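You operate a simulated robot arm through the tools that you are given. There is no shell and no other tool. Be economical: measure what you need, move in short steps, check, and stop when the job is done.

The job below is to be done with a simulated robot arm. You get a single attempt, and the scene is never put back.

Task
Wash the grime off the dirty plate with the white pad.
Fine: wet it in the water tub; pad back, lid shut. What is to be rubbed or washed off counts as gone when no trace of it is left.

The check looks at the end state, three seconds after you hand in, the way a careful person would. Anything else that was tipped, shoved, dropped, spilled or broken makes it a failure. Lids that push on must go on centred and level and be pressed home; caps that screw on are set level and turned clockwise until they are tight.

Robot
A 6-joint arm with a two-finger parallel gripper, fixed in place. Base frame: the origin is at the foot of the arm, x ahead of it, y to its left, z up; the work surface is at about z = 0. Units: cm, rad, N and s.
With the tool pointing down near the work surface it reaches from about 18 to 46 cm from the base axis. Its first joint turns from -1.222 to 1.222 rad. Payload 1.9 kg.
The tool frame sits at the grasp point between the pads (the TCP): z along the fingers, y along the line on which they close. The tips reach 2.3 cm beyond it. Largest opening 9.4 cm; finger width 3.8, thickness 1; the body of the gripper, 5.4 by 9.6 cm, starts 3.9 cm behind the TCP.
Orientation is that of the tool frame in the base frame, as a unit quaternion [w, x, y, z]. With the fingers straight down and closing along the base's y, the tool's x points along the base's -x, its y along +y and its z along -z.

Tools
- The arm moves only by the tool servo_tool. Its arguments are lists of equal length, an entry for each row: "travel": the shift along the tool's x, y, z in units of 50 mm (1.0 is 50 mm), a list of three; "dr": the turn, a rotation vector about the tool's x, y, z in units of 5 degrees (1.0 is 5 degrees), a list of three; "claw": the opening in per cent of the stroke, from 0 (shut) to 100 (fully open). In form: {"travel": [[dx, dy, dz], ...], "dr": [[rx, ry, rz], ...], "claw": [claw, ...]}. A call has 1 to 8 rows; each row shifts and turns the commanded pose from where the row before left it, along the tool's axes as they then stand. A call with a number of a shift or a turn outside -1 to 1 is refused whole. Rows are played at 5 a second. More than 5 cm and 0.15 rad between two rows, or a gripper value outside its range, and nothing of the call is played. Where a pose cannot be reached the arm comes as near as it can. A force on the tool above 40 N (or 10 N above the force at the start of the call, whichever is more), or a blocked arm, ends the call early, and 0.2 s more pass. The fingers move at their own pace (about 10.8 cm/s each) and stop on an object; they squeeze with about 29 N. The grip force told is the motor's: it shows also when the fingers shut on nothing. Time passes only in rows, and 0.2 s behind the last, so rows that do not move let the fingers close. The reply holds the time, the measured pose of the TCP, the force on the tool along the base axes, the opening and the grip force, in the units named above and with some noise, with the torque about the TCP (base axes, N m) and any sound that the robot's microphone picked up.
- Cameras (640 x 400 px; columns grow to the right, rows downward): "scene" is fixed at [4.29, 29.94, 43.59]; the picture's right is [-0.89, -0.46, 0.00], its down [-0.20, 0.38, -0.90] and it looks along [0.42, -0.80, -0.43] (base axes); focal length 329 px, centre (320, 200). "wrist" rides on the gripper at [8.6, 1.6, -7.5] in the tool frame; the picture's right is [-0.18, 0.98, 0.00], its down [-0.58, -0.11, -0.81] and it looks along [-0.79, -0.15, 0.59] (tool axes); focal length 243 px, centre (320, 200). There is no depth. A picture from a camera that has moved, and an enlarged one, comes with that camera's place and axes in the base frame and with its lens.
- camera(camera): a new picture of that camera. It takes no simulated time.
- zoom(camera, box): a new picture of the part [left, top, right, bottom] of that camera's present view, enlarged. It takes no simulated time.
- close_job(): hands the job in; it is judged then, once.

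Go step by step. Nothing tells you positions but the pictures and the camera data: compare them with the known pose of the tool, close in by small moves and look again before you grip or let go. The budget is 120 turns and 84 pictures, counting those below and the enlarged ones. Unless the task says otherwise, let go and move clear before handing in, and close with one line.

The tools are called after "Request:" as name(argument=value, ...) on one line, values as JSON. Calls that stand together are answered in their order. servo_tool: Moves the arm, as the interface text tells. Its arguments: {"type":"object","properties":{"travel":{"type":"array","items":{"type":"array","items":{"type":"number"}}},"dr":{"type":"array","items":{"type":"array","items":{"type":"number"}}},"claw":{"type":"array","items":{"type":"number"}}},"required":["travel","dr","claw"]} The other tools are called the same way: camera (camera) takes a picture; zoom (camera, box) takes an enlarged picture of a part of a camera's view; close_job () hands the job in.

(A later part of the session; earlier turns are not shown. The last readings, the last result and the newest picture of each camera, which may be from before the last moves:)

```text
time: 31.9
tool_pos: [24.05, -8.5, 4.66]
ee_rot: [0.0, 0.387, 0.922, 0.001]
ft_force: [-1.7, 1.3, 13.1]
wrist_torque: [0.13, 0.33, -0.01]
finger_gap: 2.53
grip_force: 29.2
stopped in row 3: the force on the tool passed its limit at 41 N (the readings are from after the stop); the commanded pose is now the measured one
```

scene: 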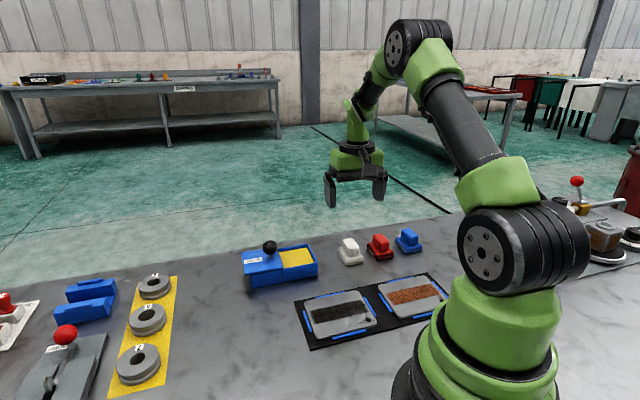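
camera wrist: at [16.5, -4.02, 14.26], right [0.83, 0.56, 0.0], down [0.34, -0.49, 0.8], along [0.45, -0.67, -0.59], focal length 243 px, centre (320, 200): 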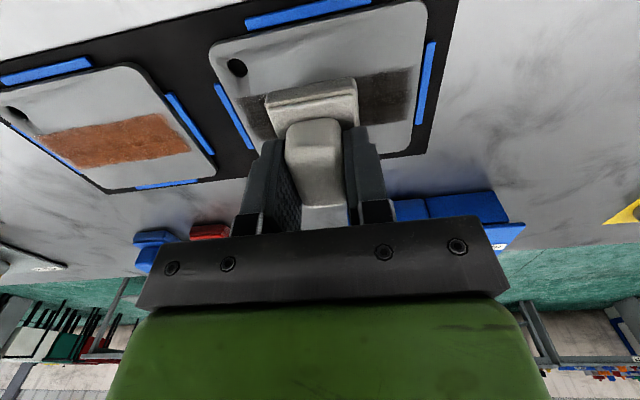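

Request:
servo_tool(travel=[[0, -0.05, -0.001], [0, -0.12, 0], [0, -0.12, 0], [0, -0.12, 0], [0, -0.12, 0], [0, -0.12, 0], [0, -0.12, 0], [0, -0.12, 0]], dr=[[0, 0, 0], [0, 0, 0], [0, 0, 0], [0, 0, 0], [0, 0, 0], [0, 0, 0], [0, 0, 0], [0, 0, 0]], claw=[0, 0, 0, 0, 0, 0, 0, 0])

Request:
servo_tool(travel=[[0, -0.1, 0], [0, -0.12, 0], [0, -0.12, 0], [0, -0.12, 0], [0, -0.12, 0], [0, 0, 0]], dr=[[0, 0, 0], [0, 0, 0], [0, 0, 0], [0, 0, 0], [0, 0, 0], [0, 0, 0]], claw=[0, 0, 0, 0, 0, 0])

Request:
zoom(camera="scene", box=[260, 230, 420, 350])

```text
time: 33.7
tool_pos: [20.89, -11.66, 4.77]
ee_rot: [0.0, 0.386, 0.922, 0.0]
ft_force: [7.2, 7.7, 27.7]
wrist_torque: [0.35, -0.01, -0.04]
finger_gap: 2.54
grip_force: 28.4
```

```text
time: 35.1
tool_pos: [18.71, -13.63, 4.71]
ee_rot: [0.0, 0.387, 0.922, 0.0]
ft_force: [1.2, 1.4, 14.0]
wrist_torque: [-0.03, 0.02, 0.03]
finger_gap: 2.53
grip_force: 29.2
```

```text
3.33 times, centred on (340, 290) of scene
camera zoom: at [4.29, 29.95, 43.59], right [-0.89, -0.46, 0.0], down [-0.2, 0.38, -0.9], along [0.42, -0.8, -0.43], focal length 1096 px, centre (253, -100)
```

zoom: 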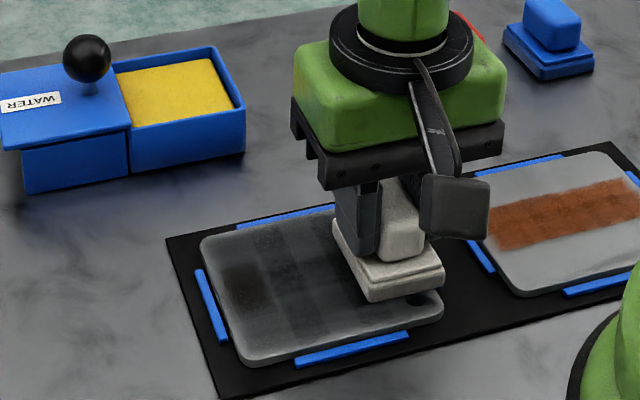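

Grime fading (with a wet smear). Continue stroking to the far end.

Request:
servo_tool(travel=[[0, 0.05, 0], [0, 0.12, 0], [0, 0.12, 0], [0, 0.12, 0], [0, 0.12, 0], [0, 0.12, 0], [0, 0.12, 0], [0, 0.12, 0]], dr=[[0, 0, 0], [0, 0, 0], [0, 0, 0], [0, 0, 0], [0, 0, 0], [0, 0, 0], [0, 0, 0], [0, 0, 0]], claw=[0, 0, 0, 0, 0, 0, 0, 0])

Request:
servo_tool(travel=[[0, 0.1, 0], [0, 0.12, 0], [0, 0.12, 0], [0, 0.12, 0], [0, 0.12, 0], [0, 0, 0]], dr=[[0, 0, 0], [0, 0, 0], [0, 0, 0], [0, 0, 0], [0, 0, 0], [0, 0, 0]], claw=[0, 0, 0, 0, 0, 0])

Request:
zoom(camera="scene", box=[260, 230, 420, 350])

```text
time: 36.9
tool_pos: [21.98, -10.48, 4.74]
ee_rot: [0.0, 0.387, 0.922, 0.0]
ft_force: [-4.1, -4.5, 10.3]
wrist_torque: [0.01, 0.18, 0.03]
finger_gap: 2.54
grip_force: 29.0
```

```text
time: 38.3
tool_pos: [24.13, -8.46, 4.69]
ee_rot: [0.0, 0.387, 0.922, 0.0]
ft_force: [-4.5, -3.0, 17.6]
wrist_torque: [-0.13, 0.23, -0.02]
finger_gap: 2.54
grip_force: 29.1
```

```text
3.33 times, centred on (340, 290) of scene
camera zoom: at [4.28, 29.95, 43.59], right [-0.89, -0.46, 0.0], down [-0.2, 0.38, -0.9], along [0.42, -0.8, -0.43], focal length 1096 px, centre (253, -100)
```

zoom: 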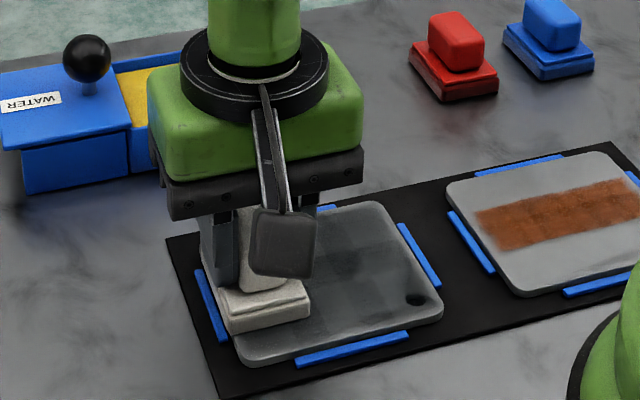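

Great progress; more passes.

Request:
servo_tool(travel=[[0, -0.05, 0], [0, -0.12, 0], [0, -0.12, 0], [0, -0.12, 0], [0, -0.12, 0], [0, -0.12, 0], [0, -0.12, 0], [0, -0.12, 0]], dr=[[0, 0, 0], [0, 0, 0], [0, 0, 0], [0, 0, 0], [0, 0, 0], [0, 0, 0], [0, 0, 0], [0, 0, 0]], claw=[0, 0, 0, 0, 0, 0, 0, 0])

Request:
servo_tool(travel=[[0, -0.1, 0], [0, -0.12, 0], [0, -0.12, 0], [0, -0.12, 0], [0, -0.12, 0], [0, 0, 0]], dr=[[0, 0, 0], [0, 0, 0], [0, 0, 0], [0, 0, 0], [0, 0, 0], [0, 0, 0]], claw=[0, 0, 0, 0, 0, 0])

Request:
zoom(camera="scene", box=[260, 230, 420, 350])

Request:
servo_tool(travel=[[0, 0.05, 0], [0, 0.12, 0], [0, 0.12, 0], [0, 0.12, 0], [0, 0.12, 0], [0, 0.12, 0], [0, 0.12, 0], [0, 0.12, 0]], dr=[[0, 0, 0], [0, 0, 0], [0, 0, 0], [0, 0, 0], [0, 0, 0], [0, 0, 0], [0, 0, 0], [0, 0, 0]], claw=[0, 0, 0, 0, 0, 0, 0, 0])

Request:
servo_tool(travel=[[0, 0.1, 0], [0, 0.12, 0], [0, 0.12, 0], [0, 0.12, 0], [0, 0.12, 0], [0, 0, 0]], dr=[[0, 0, 0], [0, 0, 0], [0, 0, 0], [0, 0, 0], [0, 0, 0], [0, 0, 0]], claw=[0, 0, 0, 0, 0, 0])

Request:
zoom(camera="scene", box=[260, 230, 420, 350])

```text
time: 40.1
tool_pos: [20.9, -11.62, 4.71]
ee_rot: [0.001, 0.386, 0.923, 0.0]
ft_force: [10.3, 8.5, 33.9]
wrist_torque: [0.36, -0.04, 0.01]
finger_gap: 2.53
grip_force: 29.1
```

```text
time: 41.6
tool_pos: [18.87, -13.69, 4.8]
ee_rot: [0.001, 0.386, 0.922, 0.001]
ft_force: [0.0, 2.0, 12.9]
wrist_torque: [0.0, 0.15, -0.05]
finger_gap: 2.54
grip_force: 29.3
stopped in row 6: the force on the tool passed its limit at 48 N (the readings are from after the stop); the commanded pose is now the measured one
```

```text
3.33 times, centred on (340, 290) of scene
camera zoom: at [4.28, 29.94, 43.59], right [-0.89, -0.46, 0.0], down [-0.2, 0.38, -0.9], along [0.42, -0.8, -0.43], focal length 1096 px, centre (253, -100)
```

zoom: 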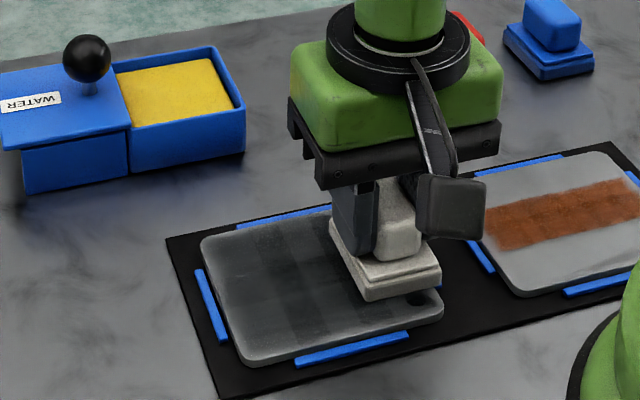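

```text
time: 43.4
tool_pos: [22.03, -10.47, 4.76]
ee_rot: [0.001, 0.386, 0.922, -0.001]
ft_force: [0.0, -2.6, 4.9]
wrist_torque: [0.02, 0.07, 0.02]
finger_gap: 2.5
grip_force: 28.9
```

```text
time: 44.8
tool_pos: [24.22, -8.5, 4.76]
ee_rot: [-0.001, 0.386, 0.923, 0.001]
ft_force: [0.6, -0.7, 0.4]
wrist_torque: [0.02, 0.01, 0.01]
finger_gap: 2.52
grip_force: 29.4
```

```text
3.33 times, centred on (340, 290) of scene
camera zoom: at [4.29, 29.94, 43.59], right [-0.89, -0.46, 0.0], down [-0.2, 0.38, -0.9], along [0.42, -0.8, -0.43], focal length 1096 px, centre (253, -100)
```

zoom: 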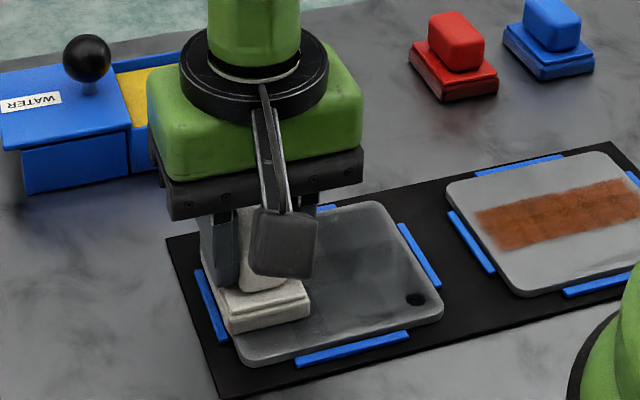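

Lift and inspect the plate.

Request:
servo_tool(travel=[[0, 0, -0.3], [0, 0, -0.6], [-0.4, -0.2, -0.6], [0, -0.2, 0], [0, 0, 0]], dr=[[0, 0, 0], [0, 0, 0], [0, 0, 0], [0, 0, 0], [0, 0, 0]], claw=[0, 0, 0, 0, 0])

Request:
zoom(camera="wrist", box=[200, 0, 440, 150])

Request:
zoom(camera="scene", box=[280, 260, 400, 350])

```text
time: 46.0
tool_pos: [24.05, -11.18, 12.27]
ee_rot: [-0.001, 0.386, 0.923, 0.001]
ft_force: [0.1, 0.9, -1.1]
wrist_torque: [0.02, 0.02, -0.01]
finger_gap: 2.54
grip_force: 28.9
```

```text
2.67 times, centred on (320, 75) of wrist
camera zoom: at [19.25, -3.98, 19.75], right [0.83, 0.56, 0.0], down [0.33, -0.49, 0.81], along [0.45, -0.67, -0.59], focal length 647 px, centre (320, 533)
```

zoom: 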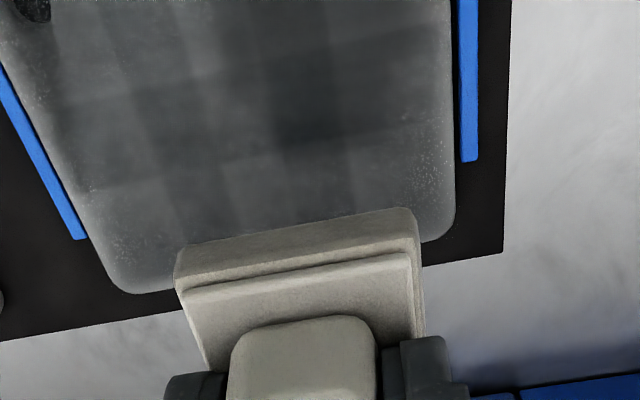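

```text
4.44 times, centred on (340, 305) of scene
camera zoom: at [4.29, 29.94, 43.59], right [-0.89, -0.46, 0.0], down [-0.2, 0.38, -0.9], along [0.42, -0.8, -0.43], focal length 1462 px, centre (231, -267)
```

zoom: 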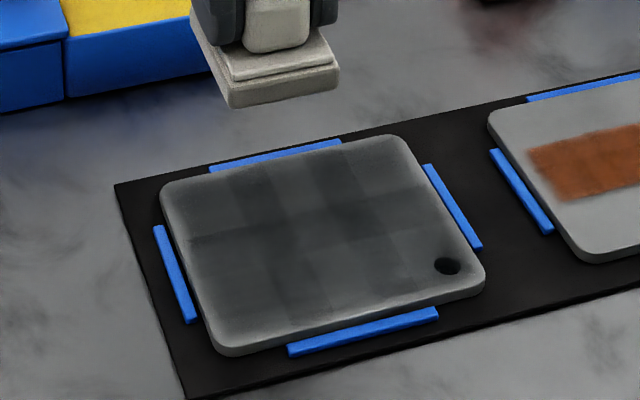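

The strip is much fainter, but the plate is wet/smeared. I'll wait a moment to see whether the film is just drying water.

Request:
servo_tool(travel=[[0, 0, 0], [0, 0, 0], [0, 0, 0], [0, 0, 0], [0, 0, 0], [0, 0, 0], [0, 0, 0], [0, 0, 0]], dr=[[0, 0, 0], [0, 0, 0], [0, 0, 0], [0, 0, 0], [0, 0, 0], [0, 0, 0], [0, 0, 0], [0, 0, 0]], claw=[0, 0, 0, 0, 0, 0, 0, 0])

Request:
servo_tool(travel=[[0, 0, 0], [0, 0, 0], [0, 0, 0], [0, 0, 0], [0, 0, 0], [0, 0, 0], [0, 0, 0], [0, 0, 0]], dr=[[0, 0, 0], [0, 0, 0], [0, 0, 0], [0, 0, 0], [0, 0, 0], [0, 0, 0], [0, 0, 0], [0, 0, 0]], claw=[0, 0, 0, 0, 0, 0, 0, 0])

Request:
zoom(camera="scene", box=[280, 260, 400, 350])

```text
time: 47.8
tool_pos: [24.15, -11.18, 12.36]
ee_rot: [0.0, 0.386, 0.923, 0.001]
ft_force: [-0.8, -0.2, 0.3]
wrist_torque: [0.0, -0.04, -0.01]
finger_gap: 2.52
grip_force: 29.5
```

```text
time: 49.6
tool_pos: [24.18, -11.08, 12.16]
ee_rot: [0.0, 0.386, 0.923, 0.001]
ft_force: [0.8, 0.0, -0.6]
wrist_torque: [-0.03, -0.02, 0.02]
finger_gap: 2.52
grip_force: 29.0
```

```text
4.44 times, centred on (340, 305) of scene
camera zoom: at [4.29, 29.94, 43.59], right [-0.89, -0.46, 0.0], down [-0.2, 0.38, -0.9], along [0.42, -0.8, -0.43], focal length 1462 px, centre (231, -267)
```

zoom: 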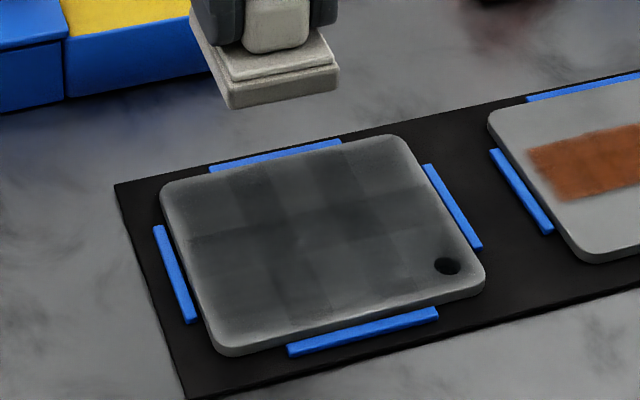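

Film persists, so I'll rinse/re-wet the pad and scrub again.

Request:
servo_tool(travel=[[-0.66, 0.13, -0.2], [-0.66, 0.13, 0], [-0.66, 0.13, 0], [-0.67, 0.14, 0], [0, 0, 0]], dr=[[0, 0, 0], [0, 0, 0], [0, 0, 0], [0, 0, 0], [0, 0, 0]], claw=[0, 0, 0, 0, 0])

```text
time: 50.8
tool_pos: [35.18, -18.99, 13.23]
ee_rot: [0.0, 0.386, 0.922, 0.001]
ft_force: [0.2, 0.8, -1.3]
wrist_torque: [0.0, -0.02, 0.0]
finger_gap: 2.54
grip_force: 29.1
```

Request:
servo_tool(travel=[[0.02, 0.08, 0.4], [0, 0, 0.4], [0, 0, 0.3], [0, 0, 0.1], [0, 0, 0.04], [0, 0, 0.02], [0, 0, 0]], dr=[[0, 0, 0], [0, 0, 0], [0, 0, 0], [0, 0, 0], [0, 0, 0], [0, 0, 0], [0, 0, 0]], claw=[0, 0, 0, 0, 0, 0, 0])

Request:
zoom(camera="scene", box=[220, 210, 420, 350])

```text
time: 52.4
tool_pos: [35.67, -18.48, 7.05]
ee_rot: [0.001, 0.386, 0.922, 0.0]
ft_force: [-0.1, 0.6, 0.0]
wrist_torque: [0.0, 0.0, -0.01]
finger_gap: 2.51
grip_force: 28.5
```

```text
2.86 times, centred on (320, 280) of scene
camera zoom: at [4.29, 29.94, 43.59], right [-0.89, -0.46, 0.0], down [-0.2, 0.38, -0.9], along [0.42, -0.8, -0.43], focal length 940 px, centre (320, -29)
```

zoom: 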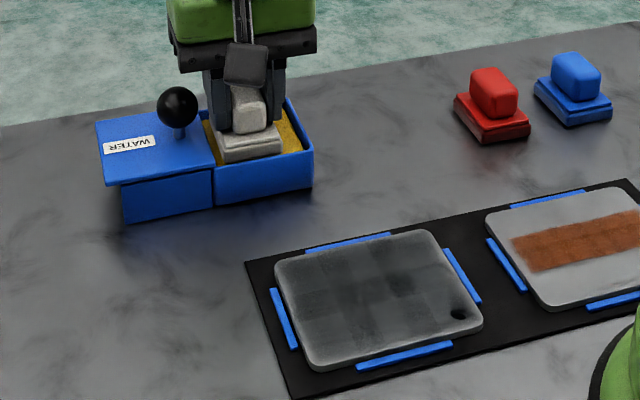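

Request:
servo_tool(travel=[[0, -0.04, 0.04], [0, 0, 0.02], [0, 0, 0.01], [0, 0, 0], [0, 0, 0], [0, 0, 0]], dr=[[0, 0, 0], [0, 0, 0], [0, 0, 0], [0, 0, 0], [0, 0, 0], [0, 0, 0]], claw=[0, 0, 0, 0, 0, 0])

Request:
zoom(camera="scene", box=[280, 260, 400, 350])

```text
time: 53.3
tool_pos: [35.52, -18.64, 6.7]
ee_rot: [0.003, 0.386, 0.922, 0.001]
ft_force: [-4.0, 1.6, 7.7]
wrist_torque: [0.05, 0.29, -0.01]
finger_gap: 2.5
grip_force: 28.9
stopped in row 4: the force on the tool passed its limit at 41 N (the readings are from after the stop); the commanded pose is now the measured one
```

```text
4.44 times, centred on (340, 305) of scene
camera zoom: at [4.29, 29.94, 43.59], right [-0.89, -0.46, 0.0], down [-0.2, 0.38, -0.9], along [0.42, -0.8, -0.43], focal length 1462 px, centre (231, -267)
```

zoom: 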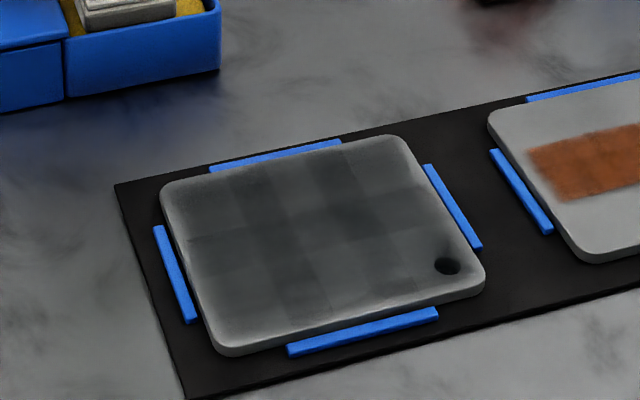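

The film is drying out — it's just water; some grime remains in the strip. Lift and go scrub again with the re-wetted pad.

Request:
servo_tool(travel=[[0, 0, 0], [0, 0, 0], [0, 0, -0.3], [0, 0, -0.6], [0, 0, -0.6], [0.6, -0.2, 0], [0.6, -0.2, 0], [0.6, -0.2, 0]], dr=[[0, 0, 0], [0, 0, 0], [0, 0, 0], [0, 0, 0], [0.05, 0.05, 0], [0, 0, 0], [0, 0, 0], [0, 0, 0]], claw=[0, 0, 0, 0, 0, 0, 0, 0])

Request:
servo_tool(travel=[[0.6, -0.17, 0], [0.68, -0.17, 0], [0, 0, 0.6], [0, 0, 0.6], [0, 0, 0.45], [0, 0, 0]], dr=[[0, 0, 0], [0, 0, 0], [0, 0, 0], [0, 0, 0], [0, 0, 0], [0, 0, 0]], claw=[0, 0, 0, 0, 0, 0])

Request:
zoom(camera="scene", box=[260, 230, 420, 350])

```text
time: 55.1
tool_pos: [27.02, -14.26, 14.22]
ee_rot: [0.0, 0.387, 0.922, -0.001]
ft_force: [-0.3, 0.0, -0.1]
wrist_torque: [0.0, 0.03, 0.0]
finger_gap: 2.54
grip_force: 29.4
```

```text
time: 56.5
tool_pos: [21.4, -10.84, 6.13]
ee_rot: [0.001, 0.387, 0.922, 0.0]
ft_force: [-0.5, 0.2, -0.6]
wrist_torque: [-0.01, 0.03, -0.01]
finger_gap: 2.51
grip_force: 28.7
```

```text
3.33 times, centred on (340, 290) of scene
camera zoom: at [4.29, 29.94, 43.59], right [-0.89, -0.46, 0.0], down [-0.2, 0.38, -0.9], along [0.42, -0.8, -0.43], focal length 1096 px, centre (253, -100)
```

zoom: 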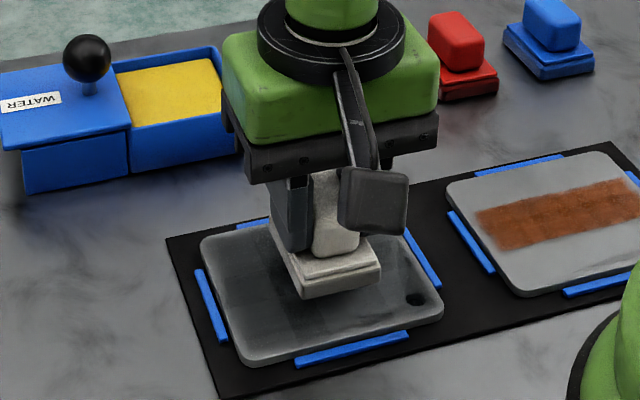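

Request:
servo_tool(travel=[[0, 0, 0.15], [0, 0, 0.1], [0, 0, 0.012], [0, 0, 0.01], [0, 0, 0]], dr=[[0, 0, 0], [0, 0, 0], [0, 0, 0], [0, 0, 0], [0, 0, 0]], claw=[0, 0, 0, 0, 0])

```text
time: 57.5
tool_pos: [21.27, -11.08, 4.77]
ee_rot: [-0.001, 0.388, 0.922, 0.0]
ft_force: [-0.8, 1.2, 12.7]
wrist_torque: [-0.1, -0.12, 0.01]
finger_gap: 2.54
grip_force: 28.7
stopped in row 5: the force on the tool passed its limit at 41 N (the readings are from after the stop); the commanded pose is now the measured one
```

Contact again (~13 N). Several full strokes.

Request:
servo_tool(travel=[[0, -0.06, 0], [0, -0.12, 0], [0, -0.12, 0], [0, -0.12, 0], [0, -0.12, 0], [0, -0.12, 0], [0, -0.04, 0], [0, 0, 0]], dr=[[0, 0, 0], [0, 0, 0], [0, 0, 0], [0, 0, 0], [0, 0, 0], [0, 0, 0], [0, 0, 0], [0, 0, 0]], claw=[0, 0, 0, 0, 0, 0, 0, 0])

Request:
servo_tool(travel=[[0, 0.05, 0], [0, 0.12, 0], [0, 0.12, 0], [0, 0.12, 0], [0, 0.12, 0], [0, 0.12, 0], [0, 0.12, 0], [0, 0.12, 0]], dr=[[0, 0, 0], [0, 0, 0], [0, 0, 0], [0, 0, 0], [0, 0, 0], [0, 0, 0], [0, 0, 0], [0, 0, 0]], claw=[0, 0, 0, 0, 0, 0, 0, 0])

Request:
servo_tool(travel=[[0, 0.1, 0], [0, 0.12, 0], [0, 0.12, 0], [0, 0.12, 0], [0, 0.1, 0], [0, 0, 0]], dr=[[0, 0, 0], [0, 0, 0], [0, 0, 0], [0, 0, 0], [0, 0, 0], [0, 0, 0]], claw=[0, 0, 0, 0, 0, 0])

```text
time: 59.4
tool_pos: [18.83, -13.44, 4.71]
ee_rot: [0.001, 0.387, 0.922, -0.001]
ft_force: [7.1, 5.8, 36.6]
wrist_torque: [0.1, -0.2, 0.1]
finger_gap: 2.52
grip_force: 28.7
```

```text
time: 60.0
tool_pos: [19.4, -12.8, 4.78]
ee_rot: [0.0, 0.388, 0.922, 0.0]
ft_force: [-2.5, 1.0, 13.6]
wrist_torque: [0.01, -0.15, -0.01]
finger_gap: 2.52
grip_force: 28.5
stopped in row 3: the force on the tool passed its limit at 48 N (the readings are from after the stop); the commanded pose is now the measured one
```

```text
time: 61.4
tool_pos: [21.4, -11.09, 4.83]
ee_rot: [0.0, 0.388, 0.921, 0.0]
ft_force: [-3.3, -1.1, 9.2]
wrist_torque: [-0.08, -0.12, -0.07]
finger_gap: 2.53
grip_force: 29.2
```

Request:
servo_tool(travel=[[0, 0.1, 0], [0, 0.12, 0], [0, 0.12, 0], [0, 0.12, 0], [0, 0.12, 0], [0, 0.12, 0], [0, 0, 0]], dr=[[0, 0, 0], [0, 0, 0], [0, 0, 0], [0, 0, 0], [0, 0, 0], [0, 0, 0], [0, 0, 0]], claw=[0, 0, 0, 0, 0, 0, 0])

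Request:
servo_tool(travel=[[0, -0.05, 0.001], [0, -0.12, 0], [0, -0.12, 0], [0, -0.12, 0], [0, -0.12, 0], [0, -0.12, 0], [0, -0.12, 0], [0, 0, 0]], dr=[[0, 0, 0], [0, 0, 0], [0, 0, 0], [0, 0, 0], [0, 0, 0], [0, 0, 0], [0, 0, 0], [0, 0, 0]], claw=[0, 0, 0, 0, 0, 0, 0, 0])

Request:
servo_tool(travel=[[0, -0.05, 0], [0, -0.12, 0], [0, -0.12, 0], [0, -0.12, 0], [0, -0.12, 0], [0, -0.12, 0], [0, 0, 0]], dr=[[0, 0, 0], [0, 0, 0], [0, 0, 0], [0, 0, 0], [0, 0, 0], [0, 0, 0], [0, 0, 0]], claw=[0, 0, 0, 0, 0, 0, 0])

Request:
zoom(camera="scene", box=[260, 230, 420, 350])

```text
time: 62.6
tool_pos: [23.44, -9.02, 4.75]
ee_rot: [0.0, 0.389, 0.921, 0.0]
ft_force: [-0.7, 0.7, 12.8]
wrist_torque: [0.05, -0.11, 0.01]
finger_gap: 2.52
grip_force: 29.3
stopped in row 6: the force on the tool passed its limit at 42 N (the readings are from after the stop); the commanded pose is now the measured one
```

```text
time: 64.4
tool_pos: [20.72, -11.88, 4.71]
ee_rot: [-0.001, 0.388, 0.922, 0.001]
ft_force: [5.6, 3.6, 22.5]
wrist_torque: [-0.04, -0.17, 0.02]
finger_gap: 2.54
grip_force: 29.1
```

```text
time: 65.5
tool_pos: [19.05, -13.29, 4.75]
ee_rot: [0.0, 0.39, 0.921, 0.0]
ft_force: [-1.2, 0.1, 12.7]
wrist_torque: [0.02, 0.19, 0.0]
finger_gap: 2.52
grip_force: 29.2
stopped in row 5: the force on the tool passed its limit at 42 N (the readings are from after the stop); the commanded pose is now the measured one
```

```text
3.33 times, centred on (340, 290) of scene
camera zoom: at [4.29, 29.94, 43.59], right [-0.89, -0.46, 0.0], down [-0.2, 0.38, -0.9], along [0.42, -0.8, -0.43], focal length 1096 px, centre (253, -100)
```

zoom: 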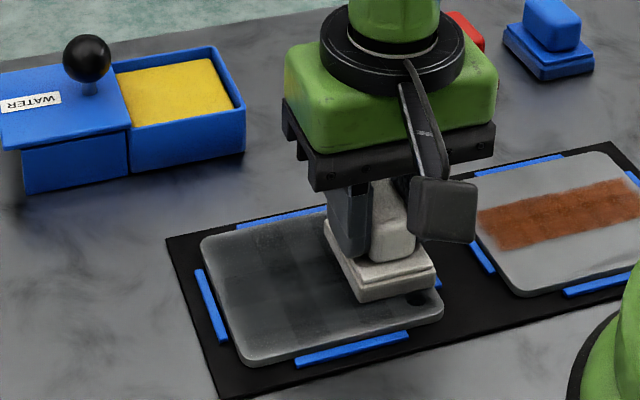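

More passes, then lift and let it dry for inspection.

Request:
servo_tool(travel=[[0, -0.06, -0.002], [0, 0.1, 0], [0, 0.12, 0], [0, 0.12, 0], [0, 0.12, 0], [0, 0.12, 0], [0, 0.12, 0], [0, 0, 0]], dr=[[0, 0, 0], [0, 0, 0], [0, 0, 0], [0, 0, 0], [0, 0, 0], [0, 0, 0], [0, 0, 0], [0, 0, 0]], claw=[0, 0, 0, 0, 0, 0, 0, 0])

Request:
servo_tool(travel=[[0, 0.1, 0], [0, 0.12, 0], [0, 0.12, 0], [0, 0.12, 0], [0, 0.12, 0], [0, 0.12, 0], [0, 0, 0]], dr=[[0, 0, 0], [0, 0, 0], [0, 0, 0], [0, 0, 0], [0, 0, 0], [0, 0, 0], [0, 0, 0]], claw=[0, 0, 0, 0, 0, 0, 0])

```text
time: 67.3
tool_pos: [21.32, -11.21, 4.67]
ee_rot: [0.001, 0.389, 0.921, 0.0]
ft_force: [-5.1, -3.3, 22.0]
wrist_torque: [-0.03, 0.28, -0.05]
finger_gap: 2.51
grip_force: 29.3
```

```text
time: 69.0
tool_pos: [23.89, -8.67, 4.72]
ee_rot: [0.001, 0.39, 0.921, 0.0]
ft_force: [-4.8, -4.8, 20.3]
wrist_torque: [-0.06, 0.21, -0.02]
finger_gap: 2.55
grip_force: 29.1
```

Request:
servo_tool(travel=[[0, 0.03, 0], [0, -0.06, 0], [0, -0.12, 0], [0, -0.12, 0], [0, -0.12, 0], [0, -0.12, 0], [0, -0.12, 0], [0, 0, 0]], dr=[[0, 0, 0], [0, 0, 0], [0, 0, 0], [0, 0, 0], [0, 0, 0], [0, 0, 0], [0, 0, 0], [0, 0, 0]], claw=[0, 0, 0, 0, 0, 0, 0, 0])

Request:
servo_tool(travel=[[0, -0.12, 0], [0, -0.12, 0], [0, -0.12, 0], [0, -0.12, 0], [0, -0.12, 0], [0, -0.12, 0], [0, 0, 0]], dr=[[0, 0, 0], [0, 0, 0], [0, 0, 0], [0, 0, 0], [0, 0, 0], [0, 0, 0], [0, 0, 0]], claw=[0, 0, 0, 0, 0, 0, 0])

```text
time: 70.0
tool_pos: [23.06, -9.6, 4.73]
ee_rot: [0.003, 0.389, 0.921, 0.0]
ft_force: [-2.0, -0.1, 13.2]
wrist_torque: [0.13, 0.36, 0.0]
finger_gap: 2.54
grip_force: 29.2
stopped in row 5: the force on the tool passed its limit at 41 N (the readings are from after the stop); the commanded pose is now the measured one
```

```text
time: 71.6
tool_pos: [20.44, -12.13, 4.73]
ee_rot: [0.003, 0.389, 0.921, 0.0]
ft_force: [5.9, 3.7, 31.0]
wrist_torque: [0.24, 0.24, -0.02]
finger_gap: 2.54
grip_force: 28.7
```

Request:
servo_tool(travel=[[0, -0.12, 0], [0, -0.12, 0], [0, -0.12, 0], [0, -0.1, 0], [0, 0.12, 0], [0, 0.12, 0], [0, 0.12, 0], [0, 0, 0]], dr=[[0, 0, 0], [0, 0, 0], [0, 0, 0], [0, 0, 0], [0, 0, 0], [0, 0, 0], [0, 0, 0], [0, 0, 0]], claw=[0, 0, 0, 0, 0, 0, 0, 0])

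Request:
servo_tool(travel=[[0, 0, -0.3], [-0.2, 0, -0.6], [-0.8, 0, -0.5], [-0.8, 0, 0], [0, 0, 0], [0, 0, 0], [0, 0, 0], [0, 0, 0]], dr=[[0, 0, 0], [0, 0, 0], [0.05, 0.05, -0.16], [0, 0, 0], [0, 0, 0], [0, 0, 0], [0, 0, 0], [0, 0, 0]], claw=[0, 0, 0, 0, 0, 0, 0, 0])

Request:
zoom(camera="scene", box=[280, 260, 400, 350])

```text
time: 73.4
tool_pos: [20.11, -12.5, 4.79]
ee_rot: [0.002, 0.388, 0.921, -0.001]
ft_force: [-0.5, 0.5, 0.4]
wrist_torque: [0.03, 0.02, -0.01]
finger_gap: 2.54
grip_force: 28.9
```

```text
time: 75.2
tool_pos: [26.48, -18.94, 11.84]
ee_rot: [-0.001, 0.383, 0.924, -0.001]
ft_force: [0.1, 0.2, -0.7]
wrist_torque: [-0.01, 0.0, 0.02]
finger_gap: 2.54
grip_force: 29.3
```

```text
4.44 times, centred on (340, 305) of scene
camera zoom: at [4.29, 29.94, 43.59], right [-0.89, -0.46, 0.0], down [-0.2, 0.38, -0.9], along [0.42, -0.8, -0.43], focal length 1462 px, centre (231, -267)
```

zoom: 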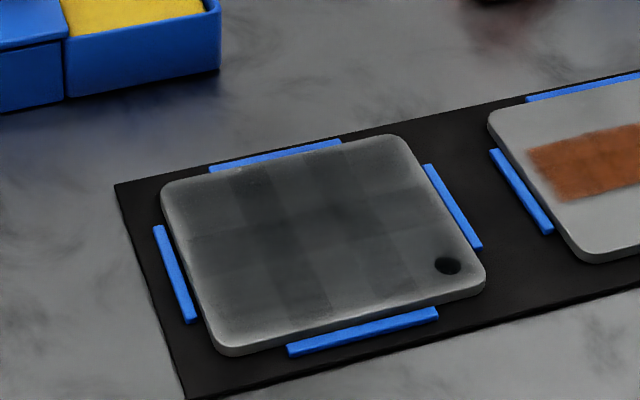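

Let it dry about 10 s before judging.

Request:
servo_tool(travel=[[0, 0, 0], [0, 0, 0], [0, 0, 0], [0, 0, 0], [0, 0, 0], [0, 0, 0], [0, 0, 0], [0, 0, 0]], dr=[[0, 0, 0], [0, 0, 0], [0, 0, 0], [0, 0, 0], [0, 0, 0], [0, 0, 0], [0, 0, 0], [0, 0, 0]], claw=[0, 0, 0, 0, 0, 0, 0, 0])

Request:
servo_tool(travel=[[0, 0, 0], [0, 0, 0], [0, 0, 0], [0, 0, 0], [0, 0, 0], [0, 0, 0], [0, 0, 0], [0, 0, 0]], dr=[[0, 0, 0], [0, 0, 0], [0, 0, 0], [0, 0, 0], [0, 0, 0], [0, 0, 0], [0, 0, 0], [0, 0, 0]], claw=[0, 0, 0, 0, 0, 0, 0, 0])

Request:
servo_tool(travel=[[0, 0, 0], [0, 0, 0], [0, 0, 0], [0, 0, 0], [0, 0, 0], [0, 0, 0], [0, 0, 0], [0, 0, 0]], dr=[[0, 0, 0], [0, 0, 0], [0, 0, 0], [0, 0, 0], [0, 0, 0], [0, 0, 0], [0, 0, 0], [0, 0, 0]], claw=[0, 0, 0, 0, 0, 0, 0, 0])

Request:
servo_tool(travel=[[0, 0, 0], [0, 0, 0], [0, 0, 0], [0, 0, 0], [0, 0, 0], [0, 0, 0], [0, 0, 0], [0, 0, 0]], dr=[[0, 0, 0], [0, 0, 0], [0, 0, 0], [0, 0, 0], [0, 0, 0], [0, 0, 0], [0, 0, 0], [0, 0, 0]], claw=[0, 0, 0, 0, 0, 0, 0, 0])

Request:
servo_tool(travel=[[0, 0, 0], [0, 0, 0], [0, 0, 0], [0, 0, 0], [0, 0, 0], [0, 0, 0], [0, 0, 0], [0, 0, 0]], dr=[[0, 0, 0], [0, 0, 0], [0, 0, 0], [0, 0, 0], [0, 0, 0], [0, 0, 0], [0, 0, 0], [0, 0, 0]], claw=[0, 0, 0, 0, 0, 0, 0, 0])

Request:
zoom(camera="scene", box=[280, 260, 400, 350])

```text
time: 77.0
tool_pos: [26.43, -18.91, 11.89]
ee_rot: [-0.001, 0.383, 0.924, -0.001]
ft_force: [-0.5, -0.4, -0.6]
wrist_torque: [-0.03, -0.02, 0.0]
finger_gap: 2.5
grip_force: 28.6
```

```text
time: 78.8
tool_pos: [26.48, -18.92, 11.84]
ee_rot: [-0.001, 0.383, 0.924, -0.001]
ft_force: [-0.1, 0.4, 0.2]
wrist_torque: [-0.01, 0.0, -0.01]
finger_gap: 2.54
grip_force: 29.2
```

```text
time: 80.6
tool_pos: [26.58, -18.87, 11.8]
ee_rot: [-0.001, 0.383, 0.924, -0.002]
ft_force: [0.6, -0.3, -0.9]
wrist_torque: [0.01, 0.05, -0.03]
finger_gap: 2.55
grip_force: 29.2
```

```text
time: 82.4
tool_pos: [26.46, -18.93, 11.93]
ee_rot: [0.0, 0.382, 0.924, -0.002]
ft_force: [-0.3, 0.6, -0.6]
wrist_torque: [-0.01, 0.01, 0.02]
finger_gap: 2.52
grip_force: 29.0
```

```text
time: 84.2
tool_pos: [26.45, -18.97, 11.84]
ee_rot: [-0.001, 0.383, 0.924, -0.001]
ft_force: [-0.3, -0.5, -0.7]
wrist_torque: [-0.02, 0.0, 0.02]
finger_gap: 2.53
grip_force: 28.8
```

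```text
4.44 times, centred on (340, 305) of scene
camera zoom: at [4.29, 29.94, 43.59], right [-0.89, -0.46, 0.0], down [-0.2, 0.38, -0.9], along [0.42, -0.8, -0.43], focal length 1462 px, centre (231, -267)
```

zoom: 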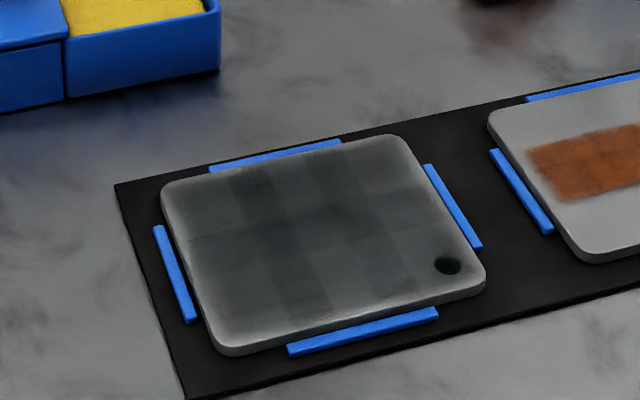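

Request:
servo_tool(travel=[[0.7, 0.3, -0.2], [0.7, 0.3, -0.2], [0.2, 0, 0], [0, 0, 0]], dr=[[0, 0, 0], [0, 0, 0], [0, 0, 0], [0, 0, 0]], claw=[0, 0, 0, 0])

Request:
zoom(camera="wrist", box=[200, 0, 440, 150])

```text
time: 85.2
tool_pos: [23.06, -11.01, 13.77]
ee_rot: [-0.001, 0.383, 0.924, -0.002]
ft_force: [-0.8, -1.1, -0.3]
wrist_torque: [0.0, -0.01, 0.01]
finger_gap: 2.51
grip_force: 28.3
```

```text
2.67 times, centred on (320, 75) of wrist
camera zoom: at [18.07, -3.92, 21.26], right [0.83, 0.56, 0.0], down [0.34, -0.49, 0.81], along [0.45, -0.67, -0.59], focal length 647 px, centre (320, 533)
```

zoom: 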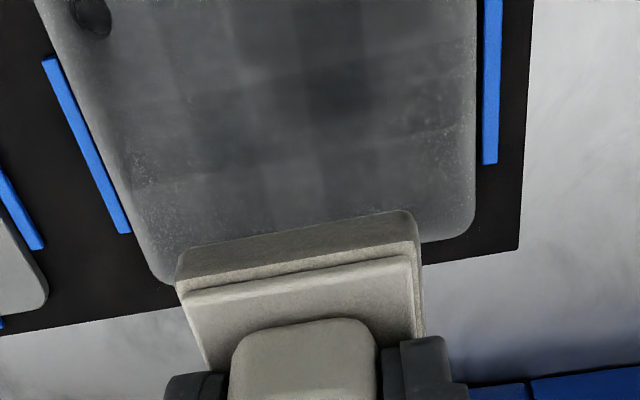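

Texture in the middle looks wet rather than grimy, but I need it dry to be sure; waiting longer.

Request:
servo_tool(travel=[[0, 0, 0], [0, 0, 0], [0, 0, 0], [0, 0, 0], [0, 0, 0], [0, 0, 0], [0, 0, 0], [0, 0, 0]], dr=[[0, 0, 0], [0, 0, 0], [0, 0, 0], [0, 0, 0], [0, 0, 0], [0, 0, 0], [0, 0, 0], [0, 0, 0]], claw=[0, 0, 0, 0, 0, 0, 0, 0])

Request:
servo_tool(travel=[[0, 0, 0], [0, 0, 0], [0, 0, 0], [0, 0, 0], [0, 0, 0], [0, 0, 0], [0, 0, 0], [0, 0, 0]], dr=[[0, 0, 0], [0, 0, 0], [0, 0, 0], [0, 0, 0], [0, 0, 0], [0, 0, 0], [0, 0, 0], [0, 0, 0]], claw=[0, 0, 0, 0, 0, 0, 0, 0])

Request:
servo_tool(travel=[[0, 0, 0], [0, 0, 0], [0, 0, 0], [0, 0, 0], [0, 0, 0], [0, 0, 0], [0, 0, 0], [0, 0, 0]], dr=[[0, 0, 0], [0, 0, 0], [0, 0, 0], [0, 0, 0], [0, 0, 0], [0, 0, 0], [0, 0, 0], [0, 0, 0]], claw=[0, 0, 0, 0, 0, 0, 0, 0])

Request:
servo_tool(travel=[[0, 0, 0], [0, 0, 0], [0, 0, 0], [0, 0, 0], [0, 0, 0], [0, 0, 0], [0, 0, 0], [0, 0, 0]], dr=[[0, 0, 0], [0, 0, 0], [0, 0, 0], [0, 0, 0], [0, 0, 0], [0, 0, 0], [0, 0, 0], [0, 0, 0]], claw=[0, 0, 0, 0, 0, 0, 0, 0])

Request:
servo_tool(travel=[[0, 0, 0], [0, 0, 0], [0, 0, 0], [0, 0, 0], [0, 0, 0], [0, 0, 0], [0, 0, 0], [0, 0, 0]], dr=[[0, 0, 0], [0, 0, 0], [0, 0, 0], [0, 0, 0], [0, 0, 0], [0, 0, 0], [0, 0, 0], [0, 0, 0]], claw=[0, 0, 0, 0, 0, 0, 0, 0])

Request:
servo_tool(travel=[[0, 0, 0], [0, 0, 0], [0, 0, 0], [0, 0, 0], [0, 0, 0], [0, 0, 0], [0, 0, 0], [0, 0, 0]], dr=[[0, 0, 0], [0, 0, 0], [0, 0, 0], [0, 0, 0], [0, 0, 0], [0, 0, 0], [0, 0, 0], [0, 0, 0]], claw=[0, 0, 0, 0, 0, 0, 0, 0])

Request:
zoom(camera="wrist", box=[200, 0, 440, 150])

Request:
zoom(camera="scene", box=[280, 260, 400, 350])

```text
time: 87.0
tool_pos: [23.08, -11.05, 13.92]
ee_rot: [-0.001, 0.383, 0.924, -0.002]
ft_force: [-0.2, -0.1, -0.8]
wrist_torque: [-0.01, 0.0, 0.02]
finger_gap: 2.52
grip_force: 29.3
```

```text
time: 88.8
tool_pos: [22.94, -10.91, 13.8]
ee_rot: [0.0, 0.382, 0.924, -0.001]
ft_force: [0.9, 0.3, -0.5]
wrist_torque: [0.0, 0.02, -0.01]
finger_gap: 2.52
grip_force: 29.5
```

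```text
time: 90.6
tool_pos: [23.01, -11.07, 13.75]
ee_rot: [0.0, 0.383, 0.924, -0.002]
ft_force: [0.2, -0.1, -0.4]
wrist_torque: [0.0, 0.01, 0.01]
finger_gap: 2.55
grip_force: 28.9
```

```text
time: 92.4
tool_pos: [23.13, -11.2, 13.75]
ee_rot: [-0.001, 0.383, 0.924, -0.002]
ft_force: [0.1, -0.1, 0.0]
wrist_torque: [0.02, 0.01, -0.02]
finger_gap: 2.51
grip_force: 29.1
```

```text
time: 94.2
tool_pos: [23.04, -11.12, 13.75]
ee_rot: [-0.001, 0.382, 0.924, -0.002]
ft_force: [-0.1, 0.3, -0.7]
wrist_torque: [-0.03, 0.03, -0.01]
finger_gap: 2.5
grip_force: 29.0
```

```text
time: 96.0
tool_pos: [23.05, -11.03, 13.75]
ee_rot: [-0.001, 0.383, 0.924, -0.002]
ft_force: [0.1, -1.0, -0.5]
wrist_torque: [-0.02, 0.03, -0.02]
finger_gap: 2.55
grip_force: 28.9
```

```text
2.67 times, centred on (320, 75) of wrist
camera zoom: at [18.08, -3.94, 21.25], right [0.82, 0.57, 0.0], down [0.34, -0.49, 0.81], along [0.45, -0.67, -0.59], focal length 647 px, centre (320, 533)
```

zoom: 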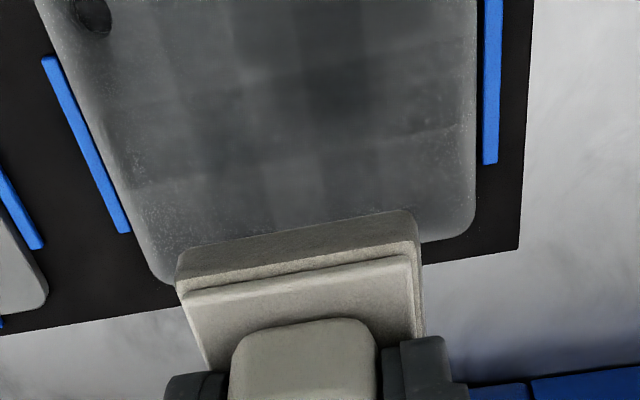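

```text
4.44 times, centred on (340, 305) of scene
camera zoom: at [4.29, 29.94, 43.59], right [-0.89, -0.46, 0.0], down [-0.2, 0.38, -0.9], along [0.42, -0.8, -0.43], focal length 1462 px, centre (231, -267)
```

zoom: 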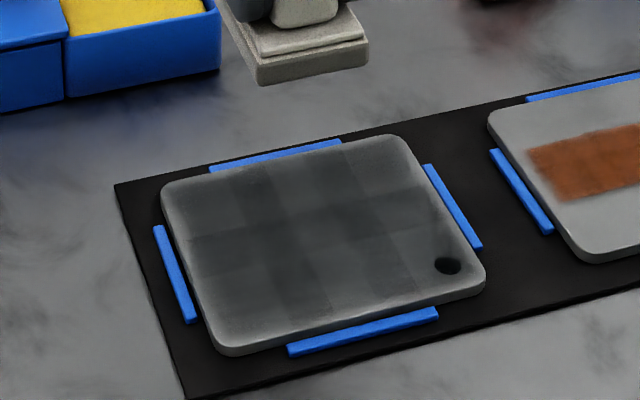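

Mostly drying, but the central strip cells look slightly darker, so I'll re-wet and give it another thorough scrub.

Request:
servo_tool(travel=[[-0.71, 0.17, 0], [-0.71, 0.17, 0], [-0.71, 0.17, 0], [-0.71, 0.17, 0], [0, 0, 0.5], [0, 0, 0.5], [0, 0, 0.2], [0, 0, 0]], dr=[[0, 0, 0], [0, 0, 0], [0, 0, 0], [0, 0, 0], [0, 0, 0], [0, 0, 0], [0, 0, 0], [0, 0, 0]], claw=[0, 0, 0, 0, 0, 0, 0, 0])

```text
time: 97.8
tool_pos: [35.39, -18.72, 7.76]
ee_rot: [-0.001, 0.383, 0.924, -0.002]
ft_force: [0.1, 0.5, -0.4]
wrist_torque: [0.02, 0.02, -0.02]
finger_gap: 2.5
grip_force: 29.1
```

Request:
servo_tool(travel=[[0, 0, 0.1], [0, 0, 0.08], [0, 0, 0.02], [0, 0, 0.01], [0, 0, 0], [0, 0, 0], [0, 0, 0]], dr=[[0, 0, 0], [0, 0, 0], [0, 0, 0], [0, 0, 0], [0, 0, 0], [0, 0, 0], [0, 0, 0]], claw=[0, 0, 0, 0, 0, 0, 0])

Request:
servo_tool(travel=[[0, 0, 0], [0, 0, 0], [0, 0, 0], [0, 0, -0.3], [0, 0, -0.6], [0, 0, -0.6], [0.6, -0.2, 0], [0.6, -0.2, 0]], dr=[[0, 0, 0], [0, 0, 0], [0, 0, 0], [0, 0, 0], [0, 0, 0], [0, 0, 0], [0, 0, 0], [0, 0, 0]], claw=[0, 0, 0, 0, 0, 0, 0, 0])

Request:
servo_tool(travel=[[0.6, -0.2, 0], [0.6, -0.17, 0], [0.68, -0.17, 0], [0, 0, 0.6], [0, 0, 0.6], [0, 0, 0.45], [0, 0, 0]], dr=[[0, 0, 0], [0, 0, 0], [0, 0, 0], [0, 0, 0], [0, 0, 0], [0, 0, 0], [0, 0, 0]], claw=[0, 0, 0, 0, 0, 0, 0])

```text
time: 99.4
tool_pos: [35.38, -18.74, 6.78]
ee_rot: [0.001, 0.382, 0.924, -0.001]
ft_force: [-4.0, 6.3, 34.3]
wrist_torque: [0.27, 0.13, -0.04]
finger_gap: 2.52
grip_force: 29.0
```

```text
time: 101.2
tool_pos: [29.65, -15.86, 14.14]
ee_rot: [0.0, 0.382, 0.924, -0.002]
ft_force: [0.0, 0.7, -0.6]
wrist_torque: [0.01, 0.0, 0.02]
finger_gap: 2.53
grip_force: 29.1
```

```text
time: 102.8
tool_pos: [21.0, -11.18, 5.97]
ee_rot: [0.0, 0.382, 0.924, -0.001]
ft_force: [0.7, 0.2, 0.0]
wrist_torque: [0.0, 0.01, 0.02]
finger_gap: 2.53
grip_force: 29.2
```

Request:
servo_tool(travel=[[-0.05, 0.05, 0.13], [0, 0, 0.09], [0, 0, 0.014], [0, 0, 0.008], [0, 0, 0]], dr=[[0, 0, 0], [0, 0, 0], [0, 0, 0], [0, 0, 0], [0, 0, 0]], claw=[0, 0, 0, 0, 0])

```text
time: 104.0
tool_pos: [21.54, -11.11, 4.75]
ee_rot: [0.0, 0.383, 0.924, -0.001]
ft_force: [-1.6, -0.4, 9.0]
wrist_torque: [-0.08, -0.15, 0.01]
finger_gap: 2.53
grip_force: 29.3
```

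Request:
servo_tool(travel=[[0, -0.08, 0], [0, -0.12, 0], [0, -0.12, 0], [0, -0.12, 0], [0, -0.12, 0], [0, -0.12, 0], [0, -0.05, 0], [0, 0, 0]], dr=[[0, 0, 0], [0, 0, 0], [0, 0, 0], [0, 0, 0], [0, 0, 0], [0, 0, 0], [0, 0, 0], [0, 0, 0]], claw=[0, 0, 0, 0, 0, 0, 0, 0])

Request:
servo_tool(travel=[[0, 0.05, 0], [0, 0.1, 0], [0, 0.12, 0], [0, 0.12, 0], [0, 0.12, 0], [0, 0.12, 0], [0, 0.1, 0], [0, 0, 0]], dr=[[0, 0, 0], [0, 0, 0], [0, 0, 0], [0, 0, 0], [0, 0, 0], [0, 0, 0], [0, 0, 0], [0, 0, 0]], claw=[0, 0, 0, 0, 0, 0, 0, 0])

Request:
servo_tool(travel=[[0, 0.05, 0], [0, 0.1, 0], [0, 0.12, 0], [0, 0.12, 0], [0, 0.12, 0], [0, 0.12, 0], [0, 0.08, 0], [0, 0, 0]], dr=[[0, 0, 0], [0, 0, 0], [0, 0, 0], [0, 0, 0], [0, 0, 0], [0, 0, 0], [0, 0, 0], [0, 0, 0]], claw=[0, 0, 0, 0, 0, 0, 0, 0])

```text
time: 105.8
tool_pos: [18.88, -13.73, 4.81]
ee_rot: [-0.001, 0.382, 0.924, -0.002]
ft_force: [0.8, -1.0, 5.1]
wrist_torque: [-0.12, -0.17, 0.03]
finger_gap: 2.53
grip_force: 29.0
```

```text
time: 107.6
tool_pos: [21.43, -10.99, 4.69]
ee_rot: [0.001, 0.382, 0.924, -0.001]
ft_force: [-1.7, -2.6, 13.1]
wrist_torque: [-0.08, -0.01, -0.06]
finger_gap: 2.52
grip_force: 28.9
```

```text
time: 108.6
tool_pos: [22.48, -10.06, 4.86]
ee_rot: [0.0, 0.384, 0.924, -0.001]
ft_force: [-2.1, 0.8, 13.2]
wrist_torque: [0.12, -0.12, 0.0]
finger_gap: 2.53
grip_force: 28.7
out of reach, approached as far as the arm can: row 3
stopped in row 4: the force on the tool passed its limit at 43 N (the readings are from after the stop); the commanded pose is now the measured one
```

Request:
servo_tool(travel=[[0, 0.08, 0], [0, 0.12, 0], [0, 0.12, 0], [0, 0.08, 0], [0, 0, 0]], dr=[[0, 0, 0], [0, 0, 0], [0, 0, 0], [0, 0, 0], [0, 0, 0]], claw=[0, 0, 0, 0, 0])

Request:
servo_tool(travel=[[0, -0.05, 0], [0, -0.1, 0], [0, -0.12, 0], [0, -0.12, 0], [0, -0.12, 0], [0, -0.12, 0], [0, -0.1, 0], [0, 0, 0]], dr=[[0, 0, 0], [0, 0, 0], [0, 0, 0], [0, 0, 0], [0, 0, 0], [0, 0, 0], [0, 0, 0], [0, 0, 0]], claw=[0, 0, 0, 0, 0, 0, 0, 0])

Request:
servo_tool(travel=[[0, -0.05, 0], [0, -0.1, 0], [0, -0.12, 0], [0, -0.12, 0], [0, -0.12, 0], [0, -0.12, 0], [0, -0.05, 0], [0, 0, 0]], dr=[[0, 0, 0], [0, 0, 0], [0, 0, 0], [0, 0, 0], [0, 0, 0], [0, 0, 0], [0, 0, 0], [0, 0, 0]], claw=[0, 0, 0, 0, 0, 0, 0, 0])

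```text
time: 109.8
tool_pos: [24.03, -8.76, 4.83]
ee_rot: [-0.001, 0.383, 0.924, -0.001]
ft_force: [-4.1, -4.1, 15.7]
wrist_torque: [-0.05, -0.02, -0.04]
finger_gap: 2.54
grip_force: 29.1
```

```text
time: 110.4
tool_pos: [23.5, -9.23, 4.72]
ee_rot: [0.002, 0.382, 0.924, -0.002]
ft_force: [0.2, -1.3, 14.8]
wrist_torque: [0.18, 0.32, -0.02]
finger_gap: 2.55
grip_force: 28.7
stopped in row 3: the force on the tool passed its limit at 46 N (the readings are from after the stop); the commanded pose is now the measured one
```

```text
time: 112.2
tool_pos: [21.1, -11.61, 4.71]
ee_rot: [0.002, 0.382, 0.924, 0.0]
ft_force: [1.4, 0.6, 14.9]
wrist_torque: [0.11, 0.22, 0.01]
finger_gap: 2.55
grip_force: 28.5
```

Request:
servo_tool(travel=[[0, -0.05, 0], [0, -0.12, 0], [0, -0.12, 0], [0, -0.12, 0], [0, -0.12, 0], [0, -0.06, 0], [0, 0, 0]], dr=[[0, 0, 0], [0, 0, 0], [0, 0, 0], [0, 0, 0], [0, 0, 0], [0, 0, 0], [0, 0, 0]], claw=[0, 0, 0, 0, 0, 0, 0])

Request:
servo_tool(travel=[[0, 0.05, 0], [0, 0.1, 0], [0, 0.12, 0], [0, 0.12, 0], [0, 0.12, 0], [0, 0.12, 0], [0, 0.1, 0], [0, 0, 0]], dr=[[0, 0, 0], [0, 0, 0], [0, 0, 0], [0, 0, 0], [0, 0, 0], [0, 0, 0], [0, 0, 0], [0, 0, 0]], claw=[0, 0, 0, 0, 0, 0, 0, 0])

Request:
servo_tool(travel=[[0, 0.05, 0], [0, 0.1, 0], [0, 0.12, 0], [0, 0.12, 0], [0, 0.12, 0], [0, 0.12, 0], [0, 0.04, 0], [0, 0, 0]], dr=[[0, 0, 0], [0, 0, 0], [0, 0, 0], [0, 0, 0], [0, 0, 0], [0, 0, 0], [0, 0, 0], [0, 0, 0]], claw=[0, 0, 0, 0, 0, 0, 0, 0])

```text
time: 113.1
tool_pos: [20.22, -12.69, 4.83]
ee_rot: [0.004, 0.383, 0.924, -0.002]
ft_force: [-1.4, -0.4, 12.7]
wrist_torque: [0.21, 0.36, 0.02]
finger_gap: 2.53
grip_force: 29.8
stopped in row 4: the force on the tool passed its limit at 42 N (the readings are from after the stop); the commanded pose is now the measured one
```

```text
time: 114.9
tool_pos: [22.86, -9.98, 4.71]
ee_rot: [0.004, 0.382, 0.924, 0.0]
ft_force: [-8.9, -3.8, 29.8]
wrist_torque: [0.18, 0.54, 0.02]
finger_gap: 2.53
grip_force: 28.9
```

```text
time: 115.6
tool_pos: [23.42, -9.24, 4.73]
ee_rot: [0.003, 0.382, 0.924, 0.0]
ft_force: [-0.1, 0.0, 12.8]
wrist_torque: [0.32, 0.16, 0.03]
finger_gap: 2.53
grip_force: 29.2
stopped in row 3: the force on the tool passed its limit at 44 N (the readings are from after the stop); the commanded pose is now the measured one
```

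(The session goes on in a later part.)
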